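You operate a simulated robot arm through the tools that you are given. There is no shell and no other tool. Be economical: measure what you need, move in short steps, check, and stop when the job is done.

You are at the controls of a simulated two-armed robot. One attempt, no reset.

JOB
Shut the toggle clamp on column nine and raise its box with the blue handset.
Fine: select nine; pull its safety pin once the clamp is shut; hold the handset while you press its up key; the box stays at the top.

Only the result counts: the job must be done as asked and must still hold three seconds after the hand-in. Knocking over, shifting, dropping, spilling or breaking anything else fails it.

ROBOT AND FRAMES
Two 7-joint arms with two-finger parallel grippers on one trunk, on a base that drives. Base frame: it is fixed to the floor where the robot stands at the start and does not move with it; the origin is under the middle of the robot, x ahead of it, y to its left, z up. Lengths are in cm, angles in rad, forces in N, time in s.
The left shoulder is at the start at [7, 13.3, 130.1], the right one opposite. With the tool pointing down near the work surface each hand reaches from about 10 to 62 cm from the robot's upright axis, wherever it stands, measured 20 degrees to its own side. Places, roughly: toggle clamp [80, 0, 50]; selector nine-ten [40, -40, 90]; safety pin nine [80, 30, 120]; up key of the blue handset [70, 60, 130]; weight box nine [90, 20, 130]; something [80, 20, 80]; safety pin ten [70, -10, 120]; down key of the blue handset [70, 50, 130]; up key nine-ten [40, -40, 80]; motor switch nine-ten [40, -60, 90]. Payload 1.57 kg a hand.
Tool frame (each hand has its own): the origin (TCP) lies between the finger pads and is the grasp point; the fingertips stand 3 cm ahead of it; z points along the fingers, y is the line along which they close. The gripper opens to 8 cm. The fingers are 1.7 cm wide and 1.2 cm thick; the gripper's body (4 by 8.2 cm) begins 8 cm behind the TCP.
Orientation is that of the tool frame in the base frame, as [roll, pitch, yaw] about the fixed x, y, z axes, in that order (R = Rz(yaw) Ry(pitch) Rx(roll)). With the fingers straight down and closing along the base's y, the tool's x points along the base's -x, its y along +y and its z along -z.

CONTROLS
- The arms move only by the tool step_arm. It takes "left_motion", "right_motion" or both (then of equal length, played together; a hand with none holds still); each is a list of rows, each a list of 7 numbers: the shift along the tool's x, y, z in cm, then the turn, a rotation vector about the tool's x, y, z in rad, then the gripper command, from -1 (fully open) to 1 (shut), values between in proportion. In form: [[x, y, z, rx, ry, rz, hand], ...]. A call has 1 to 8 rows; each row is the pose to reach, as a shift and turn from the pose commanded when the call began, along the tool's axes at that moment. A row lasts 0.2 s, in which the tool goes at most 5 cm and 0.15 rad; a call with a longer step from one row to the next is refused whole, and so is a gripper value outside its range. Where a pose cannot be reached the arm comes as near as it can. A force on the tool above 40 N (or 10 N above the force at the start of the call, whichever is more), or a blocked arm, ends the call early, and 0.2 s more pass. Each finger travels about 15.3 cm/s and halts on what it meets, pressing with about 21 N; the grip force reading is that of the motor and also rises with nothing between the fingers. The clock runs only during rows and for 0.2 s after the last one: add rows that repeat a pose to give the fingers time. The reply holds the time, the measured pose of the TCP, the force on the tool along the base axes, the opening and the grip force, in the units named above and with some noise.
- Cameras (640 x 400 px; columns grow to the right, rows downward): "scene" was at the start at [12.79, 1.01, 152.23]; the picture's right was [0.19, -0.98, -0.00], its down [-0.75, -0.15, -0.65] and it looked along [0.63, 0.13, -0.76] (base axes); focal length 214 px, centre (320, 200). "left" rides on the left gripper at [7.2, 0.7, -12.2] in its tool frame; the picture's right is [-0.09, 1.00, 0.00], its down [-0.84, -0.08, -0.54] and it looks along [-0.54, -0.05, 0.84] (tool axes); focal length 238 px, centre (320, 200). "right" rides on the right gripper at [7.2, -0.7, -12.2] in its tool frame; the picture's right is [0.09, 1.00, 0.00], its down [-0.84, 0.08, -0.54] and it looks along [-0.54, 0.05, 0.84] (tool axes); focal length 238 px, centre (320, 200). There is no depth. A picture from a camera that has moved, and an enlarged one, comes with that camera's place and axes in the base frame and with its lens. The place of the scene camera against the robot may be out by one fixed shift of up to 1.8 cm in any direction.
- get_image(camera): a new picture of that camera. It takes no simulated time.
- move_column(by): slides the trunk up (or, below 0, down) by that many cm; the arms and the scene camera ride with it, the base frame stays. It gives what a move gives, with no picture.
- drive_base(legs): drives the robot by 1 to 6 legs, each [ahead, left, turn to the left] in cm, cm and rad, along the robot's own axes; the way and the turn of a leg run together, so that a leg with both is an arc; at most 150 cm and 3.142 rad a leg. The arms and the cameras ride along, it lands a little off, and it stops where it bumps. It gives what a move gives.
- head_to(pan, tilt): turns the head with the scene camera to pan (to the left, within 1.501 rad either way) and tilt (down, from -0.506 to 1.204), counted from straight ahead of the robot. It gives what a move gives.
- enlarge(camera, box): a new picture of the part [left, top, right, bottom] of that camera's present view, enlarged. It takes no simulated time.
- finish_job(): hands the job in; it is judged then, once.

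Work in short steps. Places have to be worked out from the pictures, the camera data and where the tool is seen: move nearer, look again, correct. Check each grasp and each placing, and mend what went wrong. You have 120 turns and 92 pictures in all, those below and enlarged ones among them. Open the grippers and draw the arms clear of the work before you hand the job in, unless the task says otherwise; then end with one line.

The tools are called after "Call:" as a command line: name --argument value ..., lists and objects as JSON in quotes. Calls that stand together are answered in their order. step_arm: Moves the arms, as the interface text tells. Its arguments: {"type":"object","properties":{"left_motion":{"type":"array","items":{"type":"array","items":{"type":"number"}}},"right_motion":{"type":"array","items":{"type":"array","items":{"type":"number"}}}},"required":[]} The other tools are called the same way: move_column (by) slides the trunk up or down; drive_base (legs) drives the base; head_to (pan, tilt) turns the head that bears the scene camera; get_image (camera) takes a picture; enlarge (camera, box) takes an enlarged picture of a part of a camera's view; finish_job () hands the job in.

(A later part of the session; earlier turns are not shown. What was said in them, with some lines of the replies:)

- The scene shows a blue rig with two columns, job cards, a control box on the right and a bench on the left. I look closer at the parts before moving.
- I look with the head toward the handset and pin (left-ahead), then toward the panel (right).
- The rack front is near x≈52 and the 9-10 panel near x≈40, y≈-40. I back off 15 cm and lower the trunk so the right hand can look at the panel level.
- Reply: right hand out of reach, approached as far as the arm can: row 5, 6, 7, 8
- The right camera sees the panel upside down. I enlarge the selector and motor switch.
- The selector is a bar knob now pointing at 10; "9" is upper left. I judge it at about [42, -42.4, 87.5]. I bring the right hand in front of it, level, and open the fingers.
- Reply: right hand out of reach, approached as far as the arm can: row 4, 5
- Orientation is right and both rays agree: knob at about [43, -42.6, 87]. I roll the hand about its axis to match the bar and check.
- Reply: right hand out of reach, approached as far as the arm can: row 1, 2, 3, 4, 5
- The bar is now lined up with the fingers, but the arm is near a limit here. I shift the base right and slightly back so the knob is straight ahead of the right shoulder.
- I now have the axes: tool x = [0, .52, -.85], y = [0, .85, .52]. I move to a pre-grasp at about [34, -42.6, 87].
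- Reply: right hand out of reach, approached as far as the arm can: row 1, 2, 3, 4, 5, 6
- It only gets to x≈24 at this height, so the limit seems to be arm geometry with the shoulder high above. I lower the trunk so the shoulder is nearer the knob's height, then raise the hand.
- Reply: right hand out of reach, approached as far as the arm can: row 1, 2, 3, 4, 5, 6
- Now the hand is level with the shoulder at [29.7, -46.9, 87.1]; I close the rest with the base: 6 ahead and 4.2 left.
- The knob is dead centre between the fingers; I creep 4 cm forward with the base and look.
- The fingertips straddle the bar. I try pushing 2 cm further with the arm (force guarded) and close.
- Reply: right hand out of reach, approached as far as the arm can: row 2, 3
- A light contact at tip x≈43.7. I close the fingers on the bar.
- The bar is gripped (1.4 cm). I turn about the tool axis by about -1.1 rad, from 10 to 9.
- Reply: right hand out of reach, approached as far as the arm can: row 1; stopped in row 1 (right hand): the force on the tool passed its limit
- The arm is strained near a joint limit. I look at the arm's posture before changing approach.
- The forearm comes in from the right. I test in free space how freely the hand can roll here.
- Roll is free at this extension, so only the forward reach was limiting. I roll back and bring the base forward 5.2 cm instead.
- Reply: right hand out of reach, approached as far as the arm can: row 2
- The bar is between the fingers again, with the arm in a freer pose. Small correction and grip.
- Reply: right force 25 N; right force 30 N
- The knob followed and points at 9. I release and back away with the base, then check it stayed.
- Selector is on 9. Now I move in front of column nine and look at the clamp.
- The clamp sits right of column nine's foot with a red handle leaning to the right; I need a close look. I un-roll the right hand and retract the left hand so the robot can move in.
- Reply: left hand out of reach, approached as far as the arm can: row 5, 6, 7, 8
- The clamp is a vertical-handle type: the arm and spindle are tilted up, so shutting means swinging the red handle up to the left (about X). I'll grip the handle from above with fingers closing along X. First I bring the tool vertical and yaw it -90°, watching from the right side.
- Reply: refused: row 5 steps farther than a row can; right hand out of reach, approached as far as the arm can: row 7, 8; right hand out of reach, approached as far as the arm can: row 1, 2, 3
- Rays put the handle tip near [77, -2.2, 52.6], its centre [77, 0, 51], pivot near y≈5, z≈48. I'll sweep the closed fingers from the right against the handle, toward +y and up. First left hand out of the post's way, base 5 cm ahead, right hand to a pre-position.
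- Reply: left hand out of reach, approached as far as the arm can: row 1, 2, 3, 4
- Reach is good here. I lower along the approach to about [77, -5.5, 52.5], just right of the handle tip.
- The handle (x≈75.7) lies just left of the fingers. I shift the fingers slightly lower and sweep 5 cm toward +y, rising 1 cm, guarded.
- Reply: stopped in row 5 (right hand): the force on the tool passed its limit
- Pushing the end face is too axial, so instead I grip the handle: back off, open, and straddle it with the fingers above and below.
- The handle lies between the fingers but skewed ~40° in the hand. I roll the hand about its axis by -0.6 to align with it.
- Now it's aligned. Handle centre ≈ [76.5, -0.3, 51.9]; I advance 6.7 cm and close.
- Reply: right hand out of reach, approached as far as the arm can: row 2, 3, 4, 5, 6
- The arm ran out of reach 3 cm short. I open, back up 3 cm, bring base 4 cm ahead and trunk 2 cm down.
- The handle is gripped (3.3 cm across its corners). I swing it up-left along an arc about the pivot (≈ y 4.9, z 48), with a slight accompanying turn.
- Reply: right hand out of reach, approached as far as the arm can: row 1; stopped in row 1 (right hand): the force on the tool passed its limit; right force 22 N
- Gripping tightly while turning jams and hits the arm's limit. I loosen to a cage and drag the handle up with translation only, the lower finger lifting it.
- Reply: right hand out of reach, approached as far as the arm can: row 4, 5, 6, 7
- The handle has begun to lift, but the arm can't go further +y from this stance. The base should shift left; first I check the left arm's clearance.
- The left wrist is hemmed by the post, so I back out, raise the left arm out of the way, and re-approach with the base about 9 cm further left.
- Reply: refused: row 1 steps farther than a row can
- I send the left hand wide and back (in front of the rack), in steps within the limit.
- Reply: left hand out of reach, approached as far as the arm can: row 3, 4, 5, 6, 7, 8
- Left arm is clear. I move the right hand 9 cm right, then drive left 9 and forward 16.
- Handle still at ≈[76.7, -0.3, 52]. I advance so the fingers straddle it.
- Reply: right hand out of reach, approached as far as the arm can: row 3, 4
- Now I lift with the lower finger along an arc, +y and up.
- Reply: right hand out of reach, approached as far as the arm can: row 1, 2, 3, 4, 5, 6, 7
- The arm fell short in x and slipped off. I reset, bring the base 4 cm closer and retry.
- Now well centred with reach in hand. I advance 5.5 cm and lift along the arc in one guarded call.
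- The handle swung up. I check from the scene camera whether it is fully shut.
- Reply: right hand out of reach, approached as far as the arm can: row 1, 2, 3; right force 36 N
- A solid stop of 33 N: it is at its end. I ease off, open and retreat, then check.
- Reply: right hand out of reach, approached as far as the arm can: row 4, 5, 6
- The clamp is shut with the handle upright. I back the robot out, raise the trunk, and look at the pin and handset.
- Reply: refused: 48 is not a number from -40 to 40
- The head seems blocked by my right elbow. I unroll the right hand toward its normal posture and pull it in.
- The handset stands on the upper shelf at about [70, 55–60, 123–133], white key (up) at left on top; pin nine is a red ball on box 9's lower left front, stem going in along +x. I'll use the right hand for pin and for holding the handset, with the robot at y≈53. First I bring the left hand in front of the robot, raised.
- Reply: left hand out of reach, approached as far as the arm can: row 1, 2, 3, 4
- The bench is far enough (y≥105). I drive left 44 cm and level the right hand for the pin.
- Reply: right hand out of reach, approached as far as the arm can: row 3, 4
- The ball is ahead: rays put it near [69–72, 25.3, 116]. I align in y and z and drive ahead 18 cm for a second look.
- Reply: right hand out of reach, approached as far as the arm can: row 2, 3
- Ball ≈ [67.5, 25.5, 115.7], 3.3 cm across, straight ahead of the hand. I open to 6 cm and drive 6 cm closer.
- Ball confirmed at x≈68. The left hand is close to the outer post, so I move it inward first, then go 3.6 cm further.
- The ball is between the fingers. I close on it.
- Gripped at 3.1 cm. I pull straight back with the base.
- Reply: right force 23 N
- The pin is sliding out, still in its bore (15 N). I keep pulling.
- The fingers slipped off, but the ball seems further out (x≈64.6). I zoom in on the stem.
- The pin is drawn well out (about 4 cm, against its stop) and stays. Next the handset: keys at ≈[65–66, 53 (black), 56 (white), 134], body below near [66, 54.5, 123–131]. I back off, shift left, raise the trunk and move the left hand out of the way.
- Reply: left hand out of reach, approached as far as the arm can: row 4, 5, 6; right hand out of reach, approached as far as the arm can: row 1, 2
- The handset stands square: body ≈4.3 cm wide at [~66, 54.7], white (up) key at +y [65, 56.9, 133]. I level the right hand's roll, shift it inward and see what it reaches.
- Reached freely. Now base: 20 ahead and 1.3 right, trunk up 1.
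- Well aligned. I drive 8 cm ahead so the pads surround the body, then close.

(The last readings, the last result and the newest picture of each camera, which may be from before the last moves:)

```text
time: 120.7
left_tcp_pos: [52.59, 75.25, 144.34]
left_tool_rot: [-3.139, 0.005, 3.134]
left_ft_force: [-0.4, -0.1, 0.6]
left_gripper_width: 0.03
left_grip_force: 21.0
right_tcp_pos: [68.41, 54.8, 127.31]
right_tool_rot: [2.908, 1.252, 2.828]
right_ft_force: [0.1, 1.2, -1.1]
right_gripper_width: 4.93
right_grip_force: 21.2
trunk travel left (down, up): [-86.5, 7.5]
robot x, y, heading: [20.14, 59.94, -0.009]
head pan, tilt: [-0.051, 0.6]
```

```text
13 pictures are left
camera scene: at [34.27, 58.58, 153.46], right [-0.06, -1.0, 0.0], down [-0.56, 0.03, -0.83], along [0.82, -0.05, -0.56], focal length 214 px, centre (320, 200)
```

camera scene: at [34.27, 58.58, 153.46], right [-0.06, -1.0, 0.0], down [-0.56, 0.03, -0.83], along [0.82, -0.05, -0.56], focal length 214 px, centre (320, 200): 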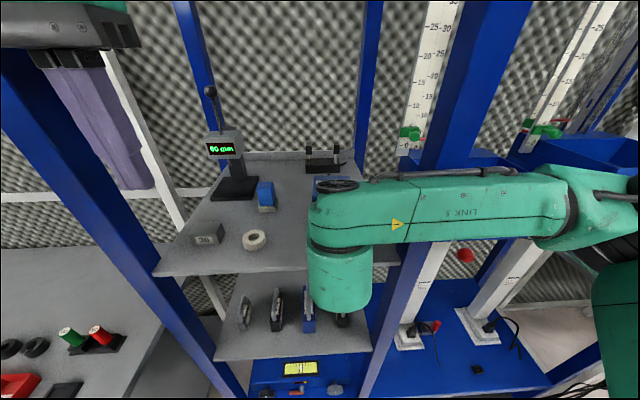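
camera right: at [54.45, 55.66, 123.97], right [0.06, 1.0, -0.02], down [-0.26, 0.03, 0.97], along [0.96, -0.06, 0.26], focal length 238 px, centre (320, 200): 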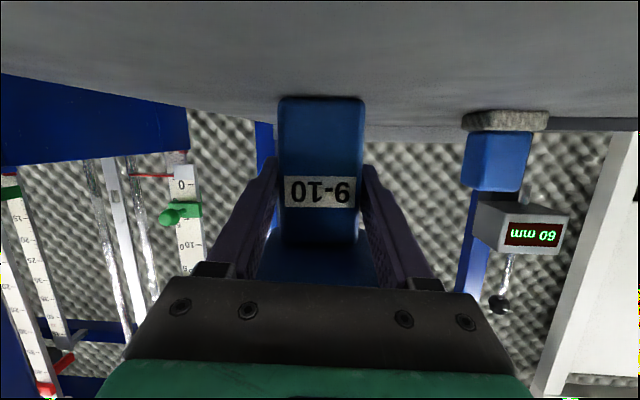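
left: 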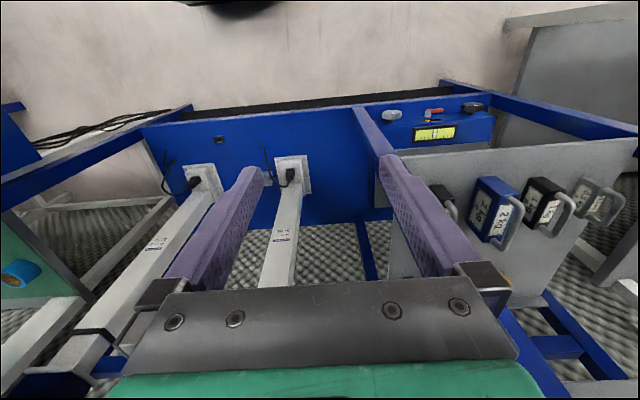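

The handset is gripped (4.9 cm). Now the left hand: back off from the post, come in above, and look with its camera.

Call:
step_arm --left_motion '[[4, 0, -2, 0, 0, 0, 1], [7, -2, -3.5, 0, 0, 0, 1], [7, -6, -3.5, 0, 0, 0, 1], [5, -9, -3.5, 0, 0, 0, 1], [1, -11, -3.5, 0, 0, 0, 1], [-2, -12, -3.5, 0, 0, 0, 1], [-2, -12, -3.5, 0, 0, 0, 1]]'

Call:
get_image --camera "left"

```text
time: 122.3
left_tcp_pos: [51.43, 68.68, 142.43]
left_tool_rot: [-3.139, 0.002, 3.136]
left_ft_force: [0.5, 0.3, 0.5]
left_gripper_width: 0.0
left_grip_force: 20.5
left hand out of reach, approached as far as the arm can: row 1, 2, 3, 4, 5, 6, 7
right_tcp_pos: [68.37, 54.78, 127.28]
right_tool_rot: [2.905, 1.252, 2.827]
right_ft_force: [-0.6, -0.8, -3.0]
right_gripper_width: 4.88
right_grip_force: 20.9
trunk travel left (down, up): [-86.5, 7.5]
robot x, y, heading: [20.02, 59.79, -0.008]
head pan, tilt: [-0.051, 0.6]
```

```text
12 pictures are left
camera left: at [44.11, 69.53, 154.77], right [0.1, 0.99, 0.0], down [0.83, -0.08, 0.55], along [0.54, -0.06, -0.84], focal length 238 px, centre (320, 200)
```

left: 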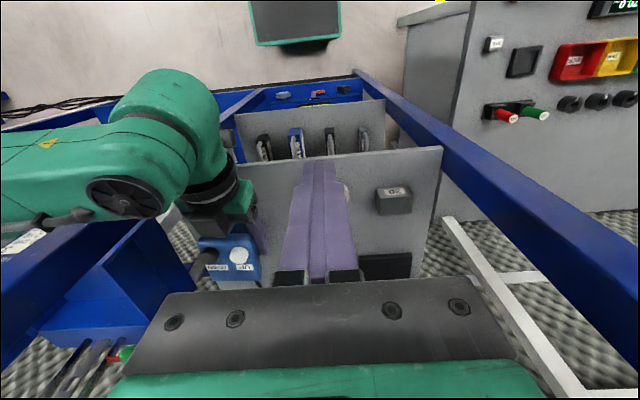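

The left camera shows the white key beside the "UP" label; its ray gives ≈[64.5, 57.4, 134]. I move the closed left fingers above it at current height.

Call:
step_arm --left_motion '[[-3.5, -2.5, 0, 0, 0, 0, 1], [-7, -5, 0, 0, 0, 0, 1], [-10, -8, 0, 0, 0, 0, 1], [-12.5, -10, 0.3, 0, 0, 0, 1], [-13.2, -11.3, 0.6, 0, 0, 0, 1], [-13.2, -11.3, 0.6, 0, 0, 0, 1]]'

Call:
get_image --camera "left"

```text
time: 123.7
left_tcp_pos: [58.0, 68.7, 137.15]
left_tool_rot: [-3.138, 0.005, 3.135]
left_ft_force: [-0.5, 0.5, 0.4]
left_gripper_width: 0.0
left_grip_force: 20.5
left hand out of reach, approached as far as the arm can: row 1, 2, 3, 4, 5, 6
right_tcp_pos: [68.29, 54.84, 127.02]
right_tool_rot: [2.908, 1.254, 2.827]
right_ft_force: [-0.4, -0.3, -2.2]
right_gripper_width: 4.91
right_grip_force: 21.2
trunk travel left (down, up): [-86.5, 7.5]
robot x, y, heading: [19.93, 59.38, -0.006]
head pan, tilt: [-0.051, 0.6]
```

```text
11 pictures are left
camera left: at [50.7, 69.4, 149.67], right [0.1, 0.99, 0.0], down [0.83, -0.08, 0.55], along [0.54, -0.06, -0.84], focal length 238 px, centre (320, 200)
```

left: 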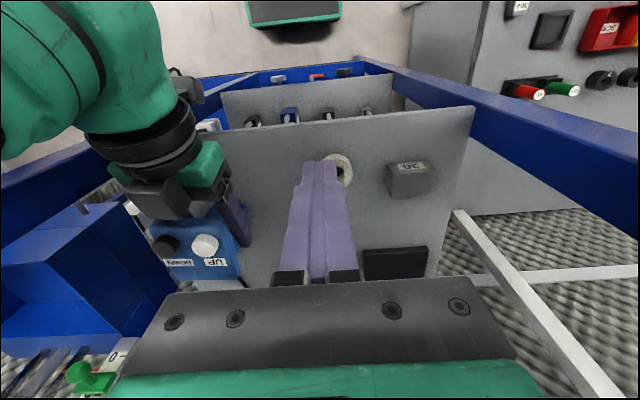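

Straight down, the left arm can't come further in. The shelf really ends at y≈86, so there's room to tilt the left hand so the fingers point down and right, coming from the left; I try that in part.

Call:
step_arm --left_motion '[[0, -1, -0.5, 0.15, 0, 0, 1], [0, -2.5, -1.2, 0.3, 0, 0, 1], [-0.5, -4, -2, 0.45, 0, 0, 1], [-1.5, -5, -2.5, 0.55, 0, 0, 1], [-1.5, -5, -2.5, 0.55, 0, 0, 1]]'

```text
time: 124.9
left_tcp_pos: [59.45, 63.4, 139.96]
left_tool_rot: [-2.587, 0.002, 3.135]
left_ft_force: [0.2, -0.2, 0.1]
left_gripper_width: 0.03
left_grip_force: 20.7
right_tcp_pos: [68.36, 54.86, 127.21]
right_tool_rot: [2.907, 1.254, 2.827]
right_ft_force: [0.2, 0.4, -2.4]
right_gripper_width: 4.87
right_grip_force: 21.0
trunk travel left (down, up): [-86.5, 7.5]
robot x, y, heading: [20.24, 59.66, -0.004]
head pan, tilt: [-0.051, 0.6]
```

Tilting works with no limits hit. I move the fingertips to just above the white key.

Call:
step_arm --left_motion '[[-2, -1.5, 0.9, 0, 0, 0, 1], [-4, -2.8, 2, 0, 0, 0, 1], [-5.1, -3.3, 2.6, 0, 0, 0, 1], [-5.1, -3.3, 2.6, 0, 0, 0, 1]]'

Call:
get_image --camera "left"

```text
time: 125.9
left_tcp_pos: [63.53, 60.88, 138.48]
left_tool_rot: [-2.59, 0.002, 3.134]
left_ft_force: [-0.7, 0.3, 0.5]
left_gripper_width: 0.0
left_grip_force: 20.8
left hand out of reach, approached as far as the arm can: row 2, 3, 4
right_tcp_pos: [68.49, 54.79, 127.04]
right_tool_rot: [2.908, 1.254, 2.829]
right_ft_force: [1.1, 0.2, -0.6]
right_gripper_width: 4.86
right_grip_force: 20.8
trunk travel left (down, up): [-86.5, 7.5]
robot x, y, heading: [20.27, 59.77, -0.002]
head pan, tilt: [-0.051, 0.6]
```

```text
10 pictures are left
camera left: at [56.37, 67.9, 148.74], right [0.1, 0.85, -0.52], down [0.84, 0.21, 0.5], along [0.54, -0.49, -0.69], focal length 238 px, centre (320, 200)
```

left: 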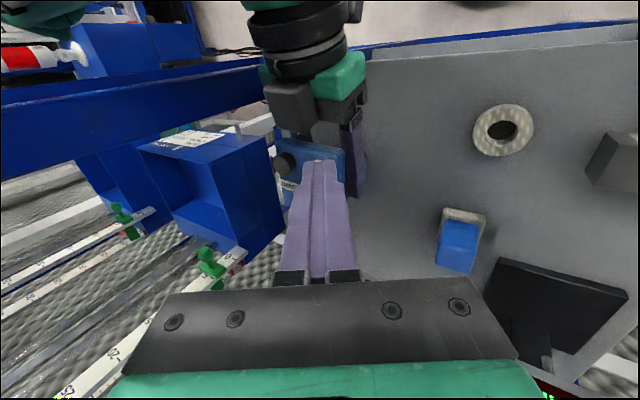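

Close but a bit short of the key; more tilt frees the arm. I tilt another 0.25 and move in slightly.

Call:
step_arm --left_motion '[[-0.3, -0.3, 0, 0.12, 0, 0, 1], [-0.6, -0.8, 0.1, 0.25, 0, 0, 1], [-0.9, -1.3, 0.3, 0.3, 0, 0, 1], [-0.9, -1.3, 0.3, 0.3, 0, 0, 1]]'

Call:
get_image --camera "left"

```text
time: 126.9
left_tcp_pos: [64.38, 59.51, 139.15]
left_tool_rot: [-2.288, 0.004, 3.135]
left_ft_force: [0.0, -0.2, -0.2]
left_gripper_width: 0.0
left_grip_force: 21.5
right_tcp_pos: [68.35, 54.88, 127.2]
right_tool_rot: [2.905, 1.253, 2.829]
right_ft_force: [0.3, 0.0, -2.2]
right_gripper_width: 4.91
right_grip_force: 21.1
trunk travel left (down, up): [-86.5, 7.5]
robot x, y, heading: [20.32, 59.91, -0.008]
head pan, tilt: [-0.051, 0.6]
```

```text
9 pictures are left
camera left: at [57.22, 69.28, 146.72], right [0.1, 0.65, -0.75], down [0.84, 0.35, 0.42], along [0.54, -0.67, -0.51], focal length 238 px, centre (320, 200)
```

left: 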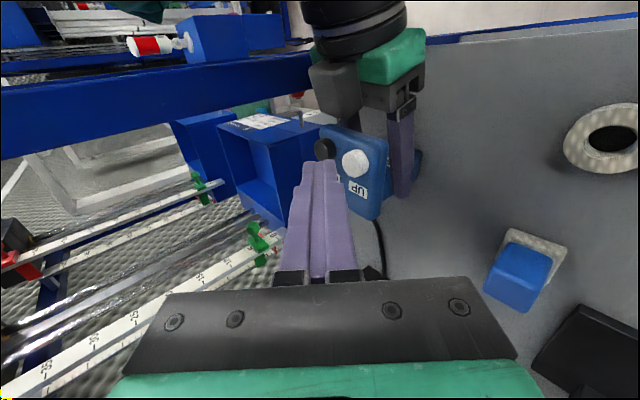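

Now the key is in view at ≈[65.1, 57.6, 134] and the finger tip is about 2.5 cm above it. I press down, guarded, and hold.

Call:
step_arm --left_motion '[[-0.6, 0.87, 1.29, 0, 0, 0, 1], [-0.6, 1.47, 1.81, 0, 0, 0, 1], [-0.6, 1.85, 2.14, 0, 0, 0, 1], [-0.6, 2.15, 2.4, 0, 0, 0, 1], [-0.6, 2.15, 2.4, 0, 0, 0, 1], [-0.6, 2.15, 2.4, 0, 0, 0, 1], [-0.6, 2.15, 2.4, 0, 0, 0, 1], [-0.6, 2.15, 2.4, 0, 0, 0, 1]]'

Call:
get_image --camera "left"

```text
time: 128.7
left_tcp_pos: [65.04, 59.18, 135.95]
left_tool_rot: [-2.289, 0.004, 3.134]
left_ft_force: [0.1, 0.0, 1.2]
left_gripper_width: 0.02
left_grip_force: 21.5
right_tcp_pos: [68.39, 54.87, 127.21]
right_tool_rot: [2.908, 1.254, 2.829]
right_ft_force: [-0.4, 0.2, -4.3]
right_gripper_width: 4.88
right_grip_force: 21.0
trunk travel left (down, up): [-86.5, 7.5]
robot x, y, heading: [20.09, 59.84, -0.008]
head pan, tilt: [-0.051, 0.6]
```

```text
8 pictures are left
camera left: at [57.88, 68.92, 143.56], right [0.1, 0.65, -0.75], down [0.84, 0.35, 0.42], along [0.54, -0.67, -0.51], focal length 238 px, centre (320, 200)
```

left: 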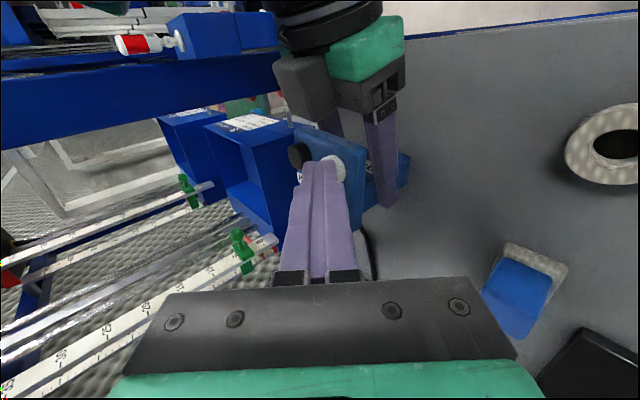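

Contact is just beginning. I press further down and hold.

Call:
step_arm --left_motion '[[0, 0.5, 0.06, 0, 0, 0, 1], [0, 0.8, 0.33, 0, 0, 0, 1], [0, 1.0, 0.5, 0, 0, 0, 1], [0, 1.0, 0.5, 0, 0, 0, 1], [0, 1.0, 0.5, 0, 0, 0, 1], [0, 1.0, 0.5, 0, 0, 0, 1], [0, 1.0, 0.5, 0, 0, 0, 1], [0, 1.0, 0.5, 0, 0, 0, 1]]'

Call:
get_image --camera "left"

```text
time: 130.5
left_tcp_pos: [64.82, 59.66, 135.0]
left_tool_rot: [-2.287, 0.005, 3.135]
left_ft_force: [-6.1, 15.6, 28.7]
left_gripper_width: 0.02
left_grip_force: 21.1
right_tcp_pos: [68.16, 54.81, 127.4]
right_tool_rot: [2.911, 1.254, 2.83]
right_ft_force: [6.3, -13.5, -15.4]
right_gripper_width: 4.87
right_grip_force: 21.4
trunk travel left (down, up): [-86.5, 7.5]
robot x, y, heading: [20.31, 59.9, -0.004]
head pan, tilt: [-0.051, 0.6]
```

```text
7 pictures are left
camera left: at [57.64, 69.35, 142.61], right [0.1, 0.65, -0.75], down [0.84, 0.35, 0.42], along [0.54, -0.67, -0.51], focal length 238 px, centre (320, 200)
```

left: 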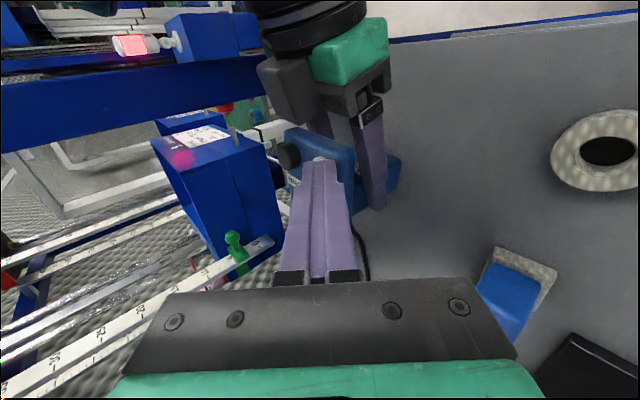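

The beacon is lit and box nine is rising. I keep the key held.

Call:
step_arm --left_motion '[[0, 0, 0, 0, 0, 0, 1], [0, 0, 0, 0, 0, 0, 1], [0, 0, 0, 0, 0, 0, 1], [0, 0, 0, 0, 0, 0, 1], [0, 0, 0, 0, 0, 0, 1], [0, 0, 0, 0, 0, 0, 1], [0, 0, 0, 0, 0, 0, 1], [0, 0, 0, 0, 0, 0, 1]]'

Call:
step_arm --left_motion '[[0, 0, 0, 0, 0, 0, 1], [0, 0, 0, 0, 0, 0, 1], [0, 0, 0, 0, 0, 0, 1], [0, 0, 0, 0, 0, 0, 1], [0, 0, 0, 0, 0, 0, 1], [0, 0, 0, 0, 0, 0, 1], [0, 0, 0, 0, 0, 0, 1], [0, 0, 0, 0, 0, 0, 1]]'

Call:
head_to --pan -0.6 --tilt 0.1

Call:
get_image --camera "scene"

```text
time: 132.3
left_tcp_pos: [64.71, 59.62, 134.98]
left_tool_rot: [-2.288, 0.004, 3.134]
left_ft_force: [-5.0, 15.5, 26.5]
left_gripper_width: 0.0
left_grip_force: 20.8
right_tcp_pos: [68.07, 54.84, 127.23]
right_tool_rot: [2.908, 1.254, 2.827]
right_ft_force: [3.2, -15.3, -14.2]
right_gripper_width: 4.89
right_grip_force: 20.8
trunk travel left (down, up): [-86.5, 7.5]
robot x, y, heading: [20.39, 59.42, -0.007]
head pan, tilt: [-0.051, 0.6]
```

```text
time: 134.1
left_tcp_pos: [64.73, 59.56, 135.01]
left_tool_rot: [-2.287, 0.004, 3.134]
left_ft_force: [0.3, 10.0, 21.5]
left_gripper_width: 0.0
left_grip_force: 21.3
right_tcp_pos: [68.21, 54.9, 127.42]
right_tool_rot: [2.906, 1.255, 2.826]
right_ft_force: [-2.0, -9.8, -11.3]
right_gripper_width: 4.88
right_grip_force: 21.0
trunk travel left (down, up): [-86.5, 7.5]
robot x, y, heading: [20.65, 59.65, -0.008]
head pan, tilt: [-0.051, 0.6]
```

```text
time: 135.1
left_tcp_pos: [64.69, 59.61, 134.96]
left_tool_rot: [-2.288, 0.006, 3.134]
left_ft_force: [-0.1, 9.6, 18.5]
left_gripper_width: 0.0
left_grip_force: 21.4
right_tcp_pos: [68.12, 54.89, 127.3]
right_tool_rot: [2.905, 1.256, 2.828]
right_ft_force: [-1.4, -9.8, -9.6]
right_gripper_width: 4.9
right_grip_force: 21.0
trunk travel left (down, up): [-86.5, 7.5]
robot x, y, heading: [20.36, 59.61, -0.009]
head pan, tilt: [-0.6, 0.099]
```

```text
6 pictures are left
camera scene: at [32.69, 53.9, 158.1], right [-0.57, -0.82, 0.0], down [-0.08, 0.06, -1.0], along [0.82, -0.57, -0.1], focal length 214 px, centre (320, 200)
```

scene: 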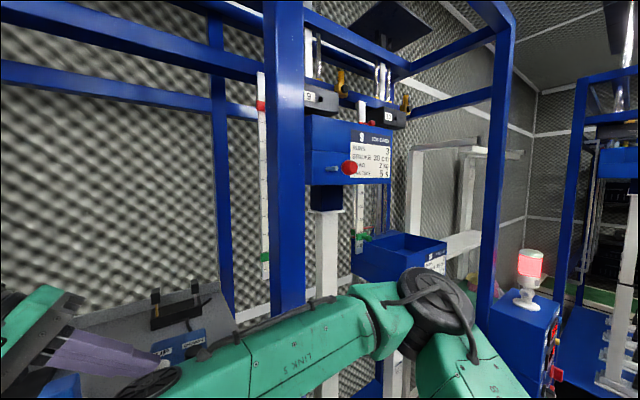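

Box nine is high up under its head stop. I hold a few more seconds and compare.

Call:
step_arm --left_motion '[[0, 0, 0, 0, 0, 0, 1], [0, 0, 0, 0, 0, 0, 1], [0, 0, 0, 0, 0, 0, 1], [0, 0, 0, 0, 0, 0, 1], [0, 0, 0, 0, 0, 0, 1], [0, 0, 0, 0, 0, 0, 1], [0, 0, 0, 0, 0, 0, 1], [0, 0, 0, 0, 0, 0, 1]]'

Call:
enlarge --camera "scene" --box '[230, 50, 430, 270]'

```text
time: 136.8
left_tcp_pos: [64.78, 59.48, 134.94]
left_tool_rot: [-2.29, 0.006, 3.136]
left_ft_force: [-0.7, 10.4, 16.6]
left_gripper_width: 0.0
left_grip_force: 20.5
right_tcp_pos: [68.01, 54.92, 127.32]
right_tool_rot: [2.906, 1.255, 2.826]
right_ft_force: [-1.3, -10.3, -6.7]
right_gripper_width: 4.89
right_grip_force: 20.9
trunk travel left (down, up): [-86.5, 7.5]
robot x, y, heading: [19.9, 59.78, -0.007]
head pan, tilt: [-0.6, 0.099]
```

```text
1.82 times, centred on (330, 160) of scene
camera zoom: at [32.7, 53.88, 158.11], right [-0.57, -0.82, 0.0], down [-0.08, 0.06, -1.0], along [0.82, -0.57, -0.1], focal length 390 px, centre (302, 273)
```

zoom: 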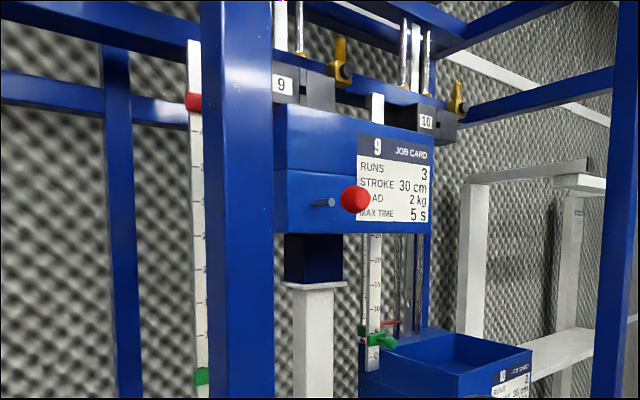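

It may still be creeping up. I hold three more calls and recheck.

Call:
step_arm --left_motion '[[0, 0, 0, 0, 0, 0, 1], [0, 0, 0, 0, 0, 0, 1], [0, 0, 0, 0, 0, 0, 1], [0, 0, 0, 0, 0, 0, 1], [0, 0, 0, 0, 0, 0, 1], [0, 0, 0, 0, 0, 0, 1], [0, 0, 0, 0, 0, 0, 1], [0, 0, 0, 0, 0, 0, 1]]'

Call:
step_arm --left_motion '[[0, 0.1, 0.1, 0, 0, 0, 1], [0, 0.1, 0.1, 0, 0, 0, 1], [0, 0.1, 0.1, 0, 0, 0, 1], [0, 0.1, 0.1, 0, 0, 0, 1], [0, 0.1, 0.1, 0, 0, 0, 1], [0, 0.1, 0.1, 0, 0, 0, 1], [0, 0.1, 0.1, 0, 0, 0, 1], [0, 0.1, 0.1, 0, 0, 0, 1]]'

Call:
step_arm --left_motion '[[0, 0, 0, 0, 0, 0, 1], [0, 0, 0, 0, 0, 0, 1], [0, 0, 0, 0, 0, 0, 1], [0, 0, 0, 0, 0, 0, 1], [0, 0, 0, 0, 0, 0, 1], [0, 0, 0, 0, 0, 0, 1], [0, 0, 0, 0, 0, 0, 1], [0, 0, 0, 0, 0, 0, 1]]'

Call:
enlarge --camera "scene" --box '[230, 50, 430, 270]'

```text
time: 138.7
left_tcp_pos: [64.72, 59.63, 135.07]
left_tool_rot: [-2.287, 0.006, 3.134]
left_ft_force: [-0.5, 9.7, 16.4]
left_gripper_width: 0.01
left_grip_force: 21.3
right_tcp_pos: [68.07, 54.89, 127.3]
right_tool_rot: [2.906, 1.255, 2.825]
right_ft_force: [-0.1, -10.1, -3.5]
right_gripper_width: 4.86
right_grip_force: 21.2
trunk travel left (down, up): [-86.5, 7.5]
robot x, y, heading: [20.24, 59.58, -0.004]
head pan, tilt: [-0.6, 0.099]
```

```text
time: 140.4
left_tcp_pos: [64.72, 59.45, 134.8]
left_tool_rot: [-2.289, 0.006, 3.135]
left_ft_force: [-3.1, 14.1, 27.0]
left_gripper_width: 0.01
left_grip_force: 21.4
right_tcp_pos: [68.04, 54.9, 127.26]
right_tool_rot: [2.908, 1.256, 2.827]
right_ft_force: [4.3, -14.8, -8.0]
right_gripper_width: 4.9
right_grip_force: 21.2
trunk travel left (down, up): [-86.5, 7.5]
robot x, y, heading: [20.04, 59.43, -0.006]
head pan, tilt: [-0.6, 0.099]
```

```text
time: 142.2
left_tcp_pos: [64.6, 59.55, 134.81]
left_tool_rot: [-2.289, 0.006, 3.136]
left_ft_force: [-1.5, 12.3, 25.6]
left_gripper_width: 0.0
left_grip_force: 20.7
right_tcp_pos: [68.05, 54.98, 127.28]
right_tool_rot: [2.907, 1.259, 2.828]
right_ft_force: [0.4, -11.9, -8.8]
right_gripper_width: 4.87
right_grip_force: 21.3
trunk travel left (down, up): [-86.5, 7.5]
robot x, y, heading: [20.24, 59.83, -0.01]
head pan, tilt: [-0.6, 0.099]
```

```text
1.82 times, centred on (330, 160) of scene
camera zoom: at [32.6, 53.93, 158.11], right [-0.57, -0.82, 0.0], down [-0.08, 0.06, -1.0], along [0.82, -0.57, -0.1], focal length 390 px, centre (302, 273)
```

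zoom: 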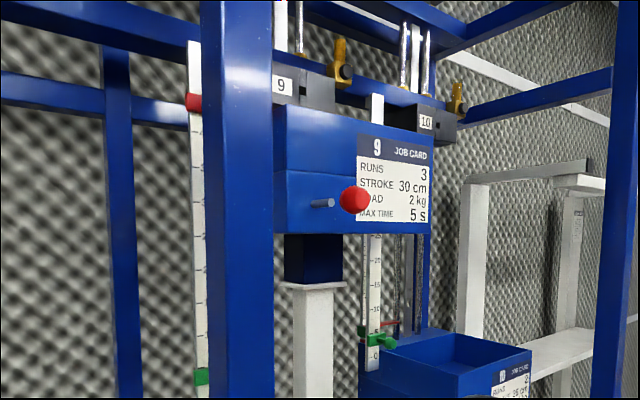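

The box is unmoved between the two views, so it is at the top. I lift the left finger off and draw it away.

Call:
step_arm --left_motion '[[0, -1, -0.9, 0, 0, 0, 1], [0, -2, -1.9, 0, 0, 0, 1], [0, -2.8, -4, 0, 0, 0, 1], [0, -2.8, -7, 0, 0, 0, 1], [2, -2.8, -10, 0, 0, 0, 1], [4, -2.8, -12, 0, 0, 0, 0]]'

Call:
enlarge --camera "scene" --box '[0, 50, 430, 400]'

```text
time: 143.7
left_tcp_pos: [61.43, 66.28, 144.62]
left_tool_rot: [-2.292, 0.0, 3.132]
left_ft_force: [-0.3, 0.2, 0.1]
left_gripper_width: 4.02
left_grip_force: 0.0
right_tcp_pos: [68.67, 54.59, 127.25]
right_tool_rot: [2.892, 1.255, 2.815]
right_ft_force: [0.7, 4.8, 15.2]
right_gripper_width: 4.77
right_grip_force: 21.9
trunk travel left (down, up): [-86.5, 7.5]
robot x, y, heading: [20.21, 59.81, -0.013]
head pan, tilt: [-0.6, 0.099]
```

```text
1.14 times, centred on (215, 225) of scene
camera zoom: at [33.26, 53.44, 158.05], right [-0.57, -0.82, 0.0], down [-0.08, 0.06, -0.99], along [0.82, -0.57, -0.1], focal length 245 px, centre (440, 171)
```

zoom: 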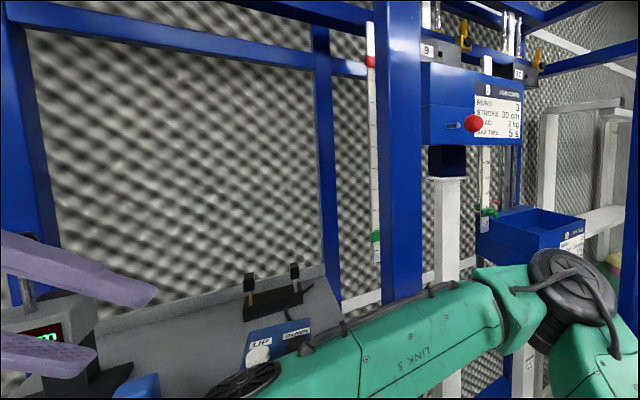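

Box stays up and the handset stands upright. I open the right hand and back straight away.

Call:
step_arm --right_motion '[[0, 0, 0, 0, 0, 0, 0.1], [0, 0, 0, 0, 0, 0, -0.3], [0, 0, 0, 0, 0, 0, -0.8], [0, 0, 0, 0, 0, 0, -1], [0, 0, 0, 0, 0, 0, -1]]'

Call:
drive_base --legs '[[-32, 0, 0]]'

Call:
head_to --pan -0.25 --tilt 0.25

Call:
get_image --camera "scene"

```text
time: 144.8
left_tcp_pos: [61.37, 66.38, 144.76]
left_tool_rot: [-2.292, 0.001, 3.133]
left_ft_force: [0.2, -0.4, -0.2]
left_gripper_width: 3.98
left_grip_force: 0.1
right_tcp_pos: [68.61, 54.69, 126.94]
right_tool_rot: [2.9, 1.251, 2.819]
right_ft_force: [-0.3, -0.8, -0.2]
right_gripper_width: 7.97
right_grip_force: 0.1
trunk travel left (down, up): [-86.5, 7.5]
robot x, y, heading: [20.19, 59.76, -0.006]
head pan, tilt: [-0.6, 0.099]
```

```text
time: 147.0
left_tcp_pos: [29.37, 66.87, 144.57]
left_tool_rot: [-2.29, 0.002, 3.133]
left_ft_force: [-0.3, 0.6, 0.6]
left_gripper_width: 3.99
left_grip_force: 0.0
right_tcp_pos: [36.61, 55.05, 127.01]
right_tool_rot: [2.91, 1.251, 2.83]
right_ft_force: [0.2, 0.4, -1.0]
right_gripper_width: 7.98
right_grip_force: 0.0
trunk travel left (down, up): [-86.5, 7.5]
robot x, y, heading: [-11.63, 59.83, -0.008]
head pan, tilt: [-0.6, 0.099]
```

```text
time: 147.8
left_tcp_pos: [29.06, 66.93, 144.73]
left_tool_rot: [-2.291, 0.005, 3.131]
left_ft_force: [-1.0, 0.3, 0.3]
left_gripper_width: 4.0
left_grip_force: 0.2
right_tcp_pos: [36.4, 55.05, 127.2]
right_tool_rot: [2.906, 1.253, 2.827]
right_ft_force: [-0.9, 0.1, 0.5]
right_gripper_width: 8.03
right_grip_force: 0.0
trunk travel left (down, up): [-86.5, 7.5]
robot x, y, heading: [-11.68, 59.78, -0.007]
head pan, tilt: [-0.25, 0.25]
```

```text
2 pictures are left
camera scene: at [2.36, 56.91, 156.69], right [-0.26, -0.97, 0.0], down [-0.24, 0.06, -0.97], along [0.94, -0.25, -0.25], focal length 214 px, centre (320, 200)
```

scene: 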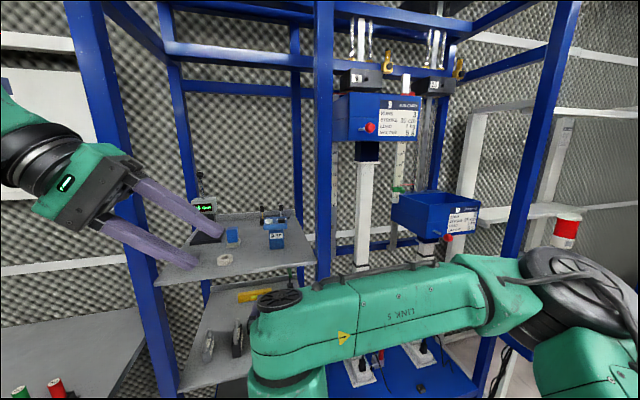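

Box nine stays at the top, the handset stands on its shelf and both arms are clear. I open the left gripper fully and hand in.

Call:
step_arm --left_motion '[[0, 0, 0, 0, 0, 0, -0.5], [0, 0, 0, 0, 0, 0, -1], [0, 0, 0, 0, 0, 0, -1]]'

Call:
finish_job

```text
time: 148.6
left_tcp_pos: [29.14, 66.78, 144.7]
left_tool_rot: [-2.291, 0.003, 3.134]
left_ft_force: [-0.8, 0.2, 0.2]
left_gripper_width: 7.99
left_grip_force: 0.0
right_tcp_pos: [36.27, 55.06, 127.19]
right_tool_rot: [2.906, 1.253, 2.826]
right_ft_force: [0.3, -0.8, -0.1]
right_gripper_width: 8.0
right_grip_force: 0.0
trunk travel left (down, up): [-86.5, 7.5]
robot x, y, heading: [-11.99, 59.92, -0.007]
head pan, tilt: [-0.25, 0.25]
```

```text
The job is handed in.
```

The job is handed in: I selected nine, shut the clamp, pulled its pin about 4 cm until the fingers slipped off (it stayed out), and raised box nine with the held blue handset; the box was still at the top in the last picture.
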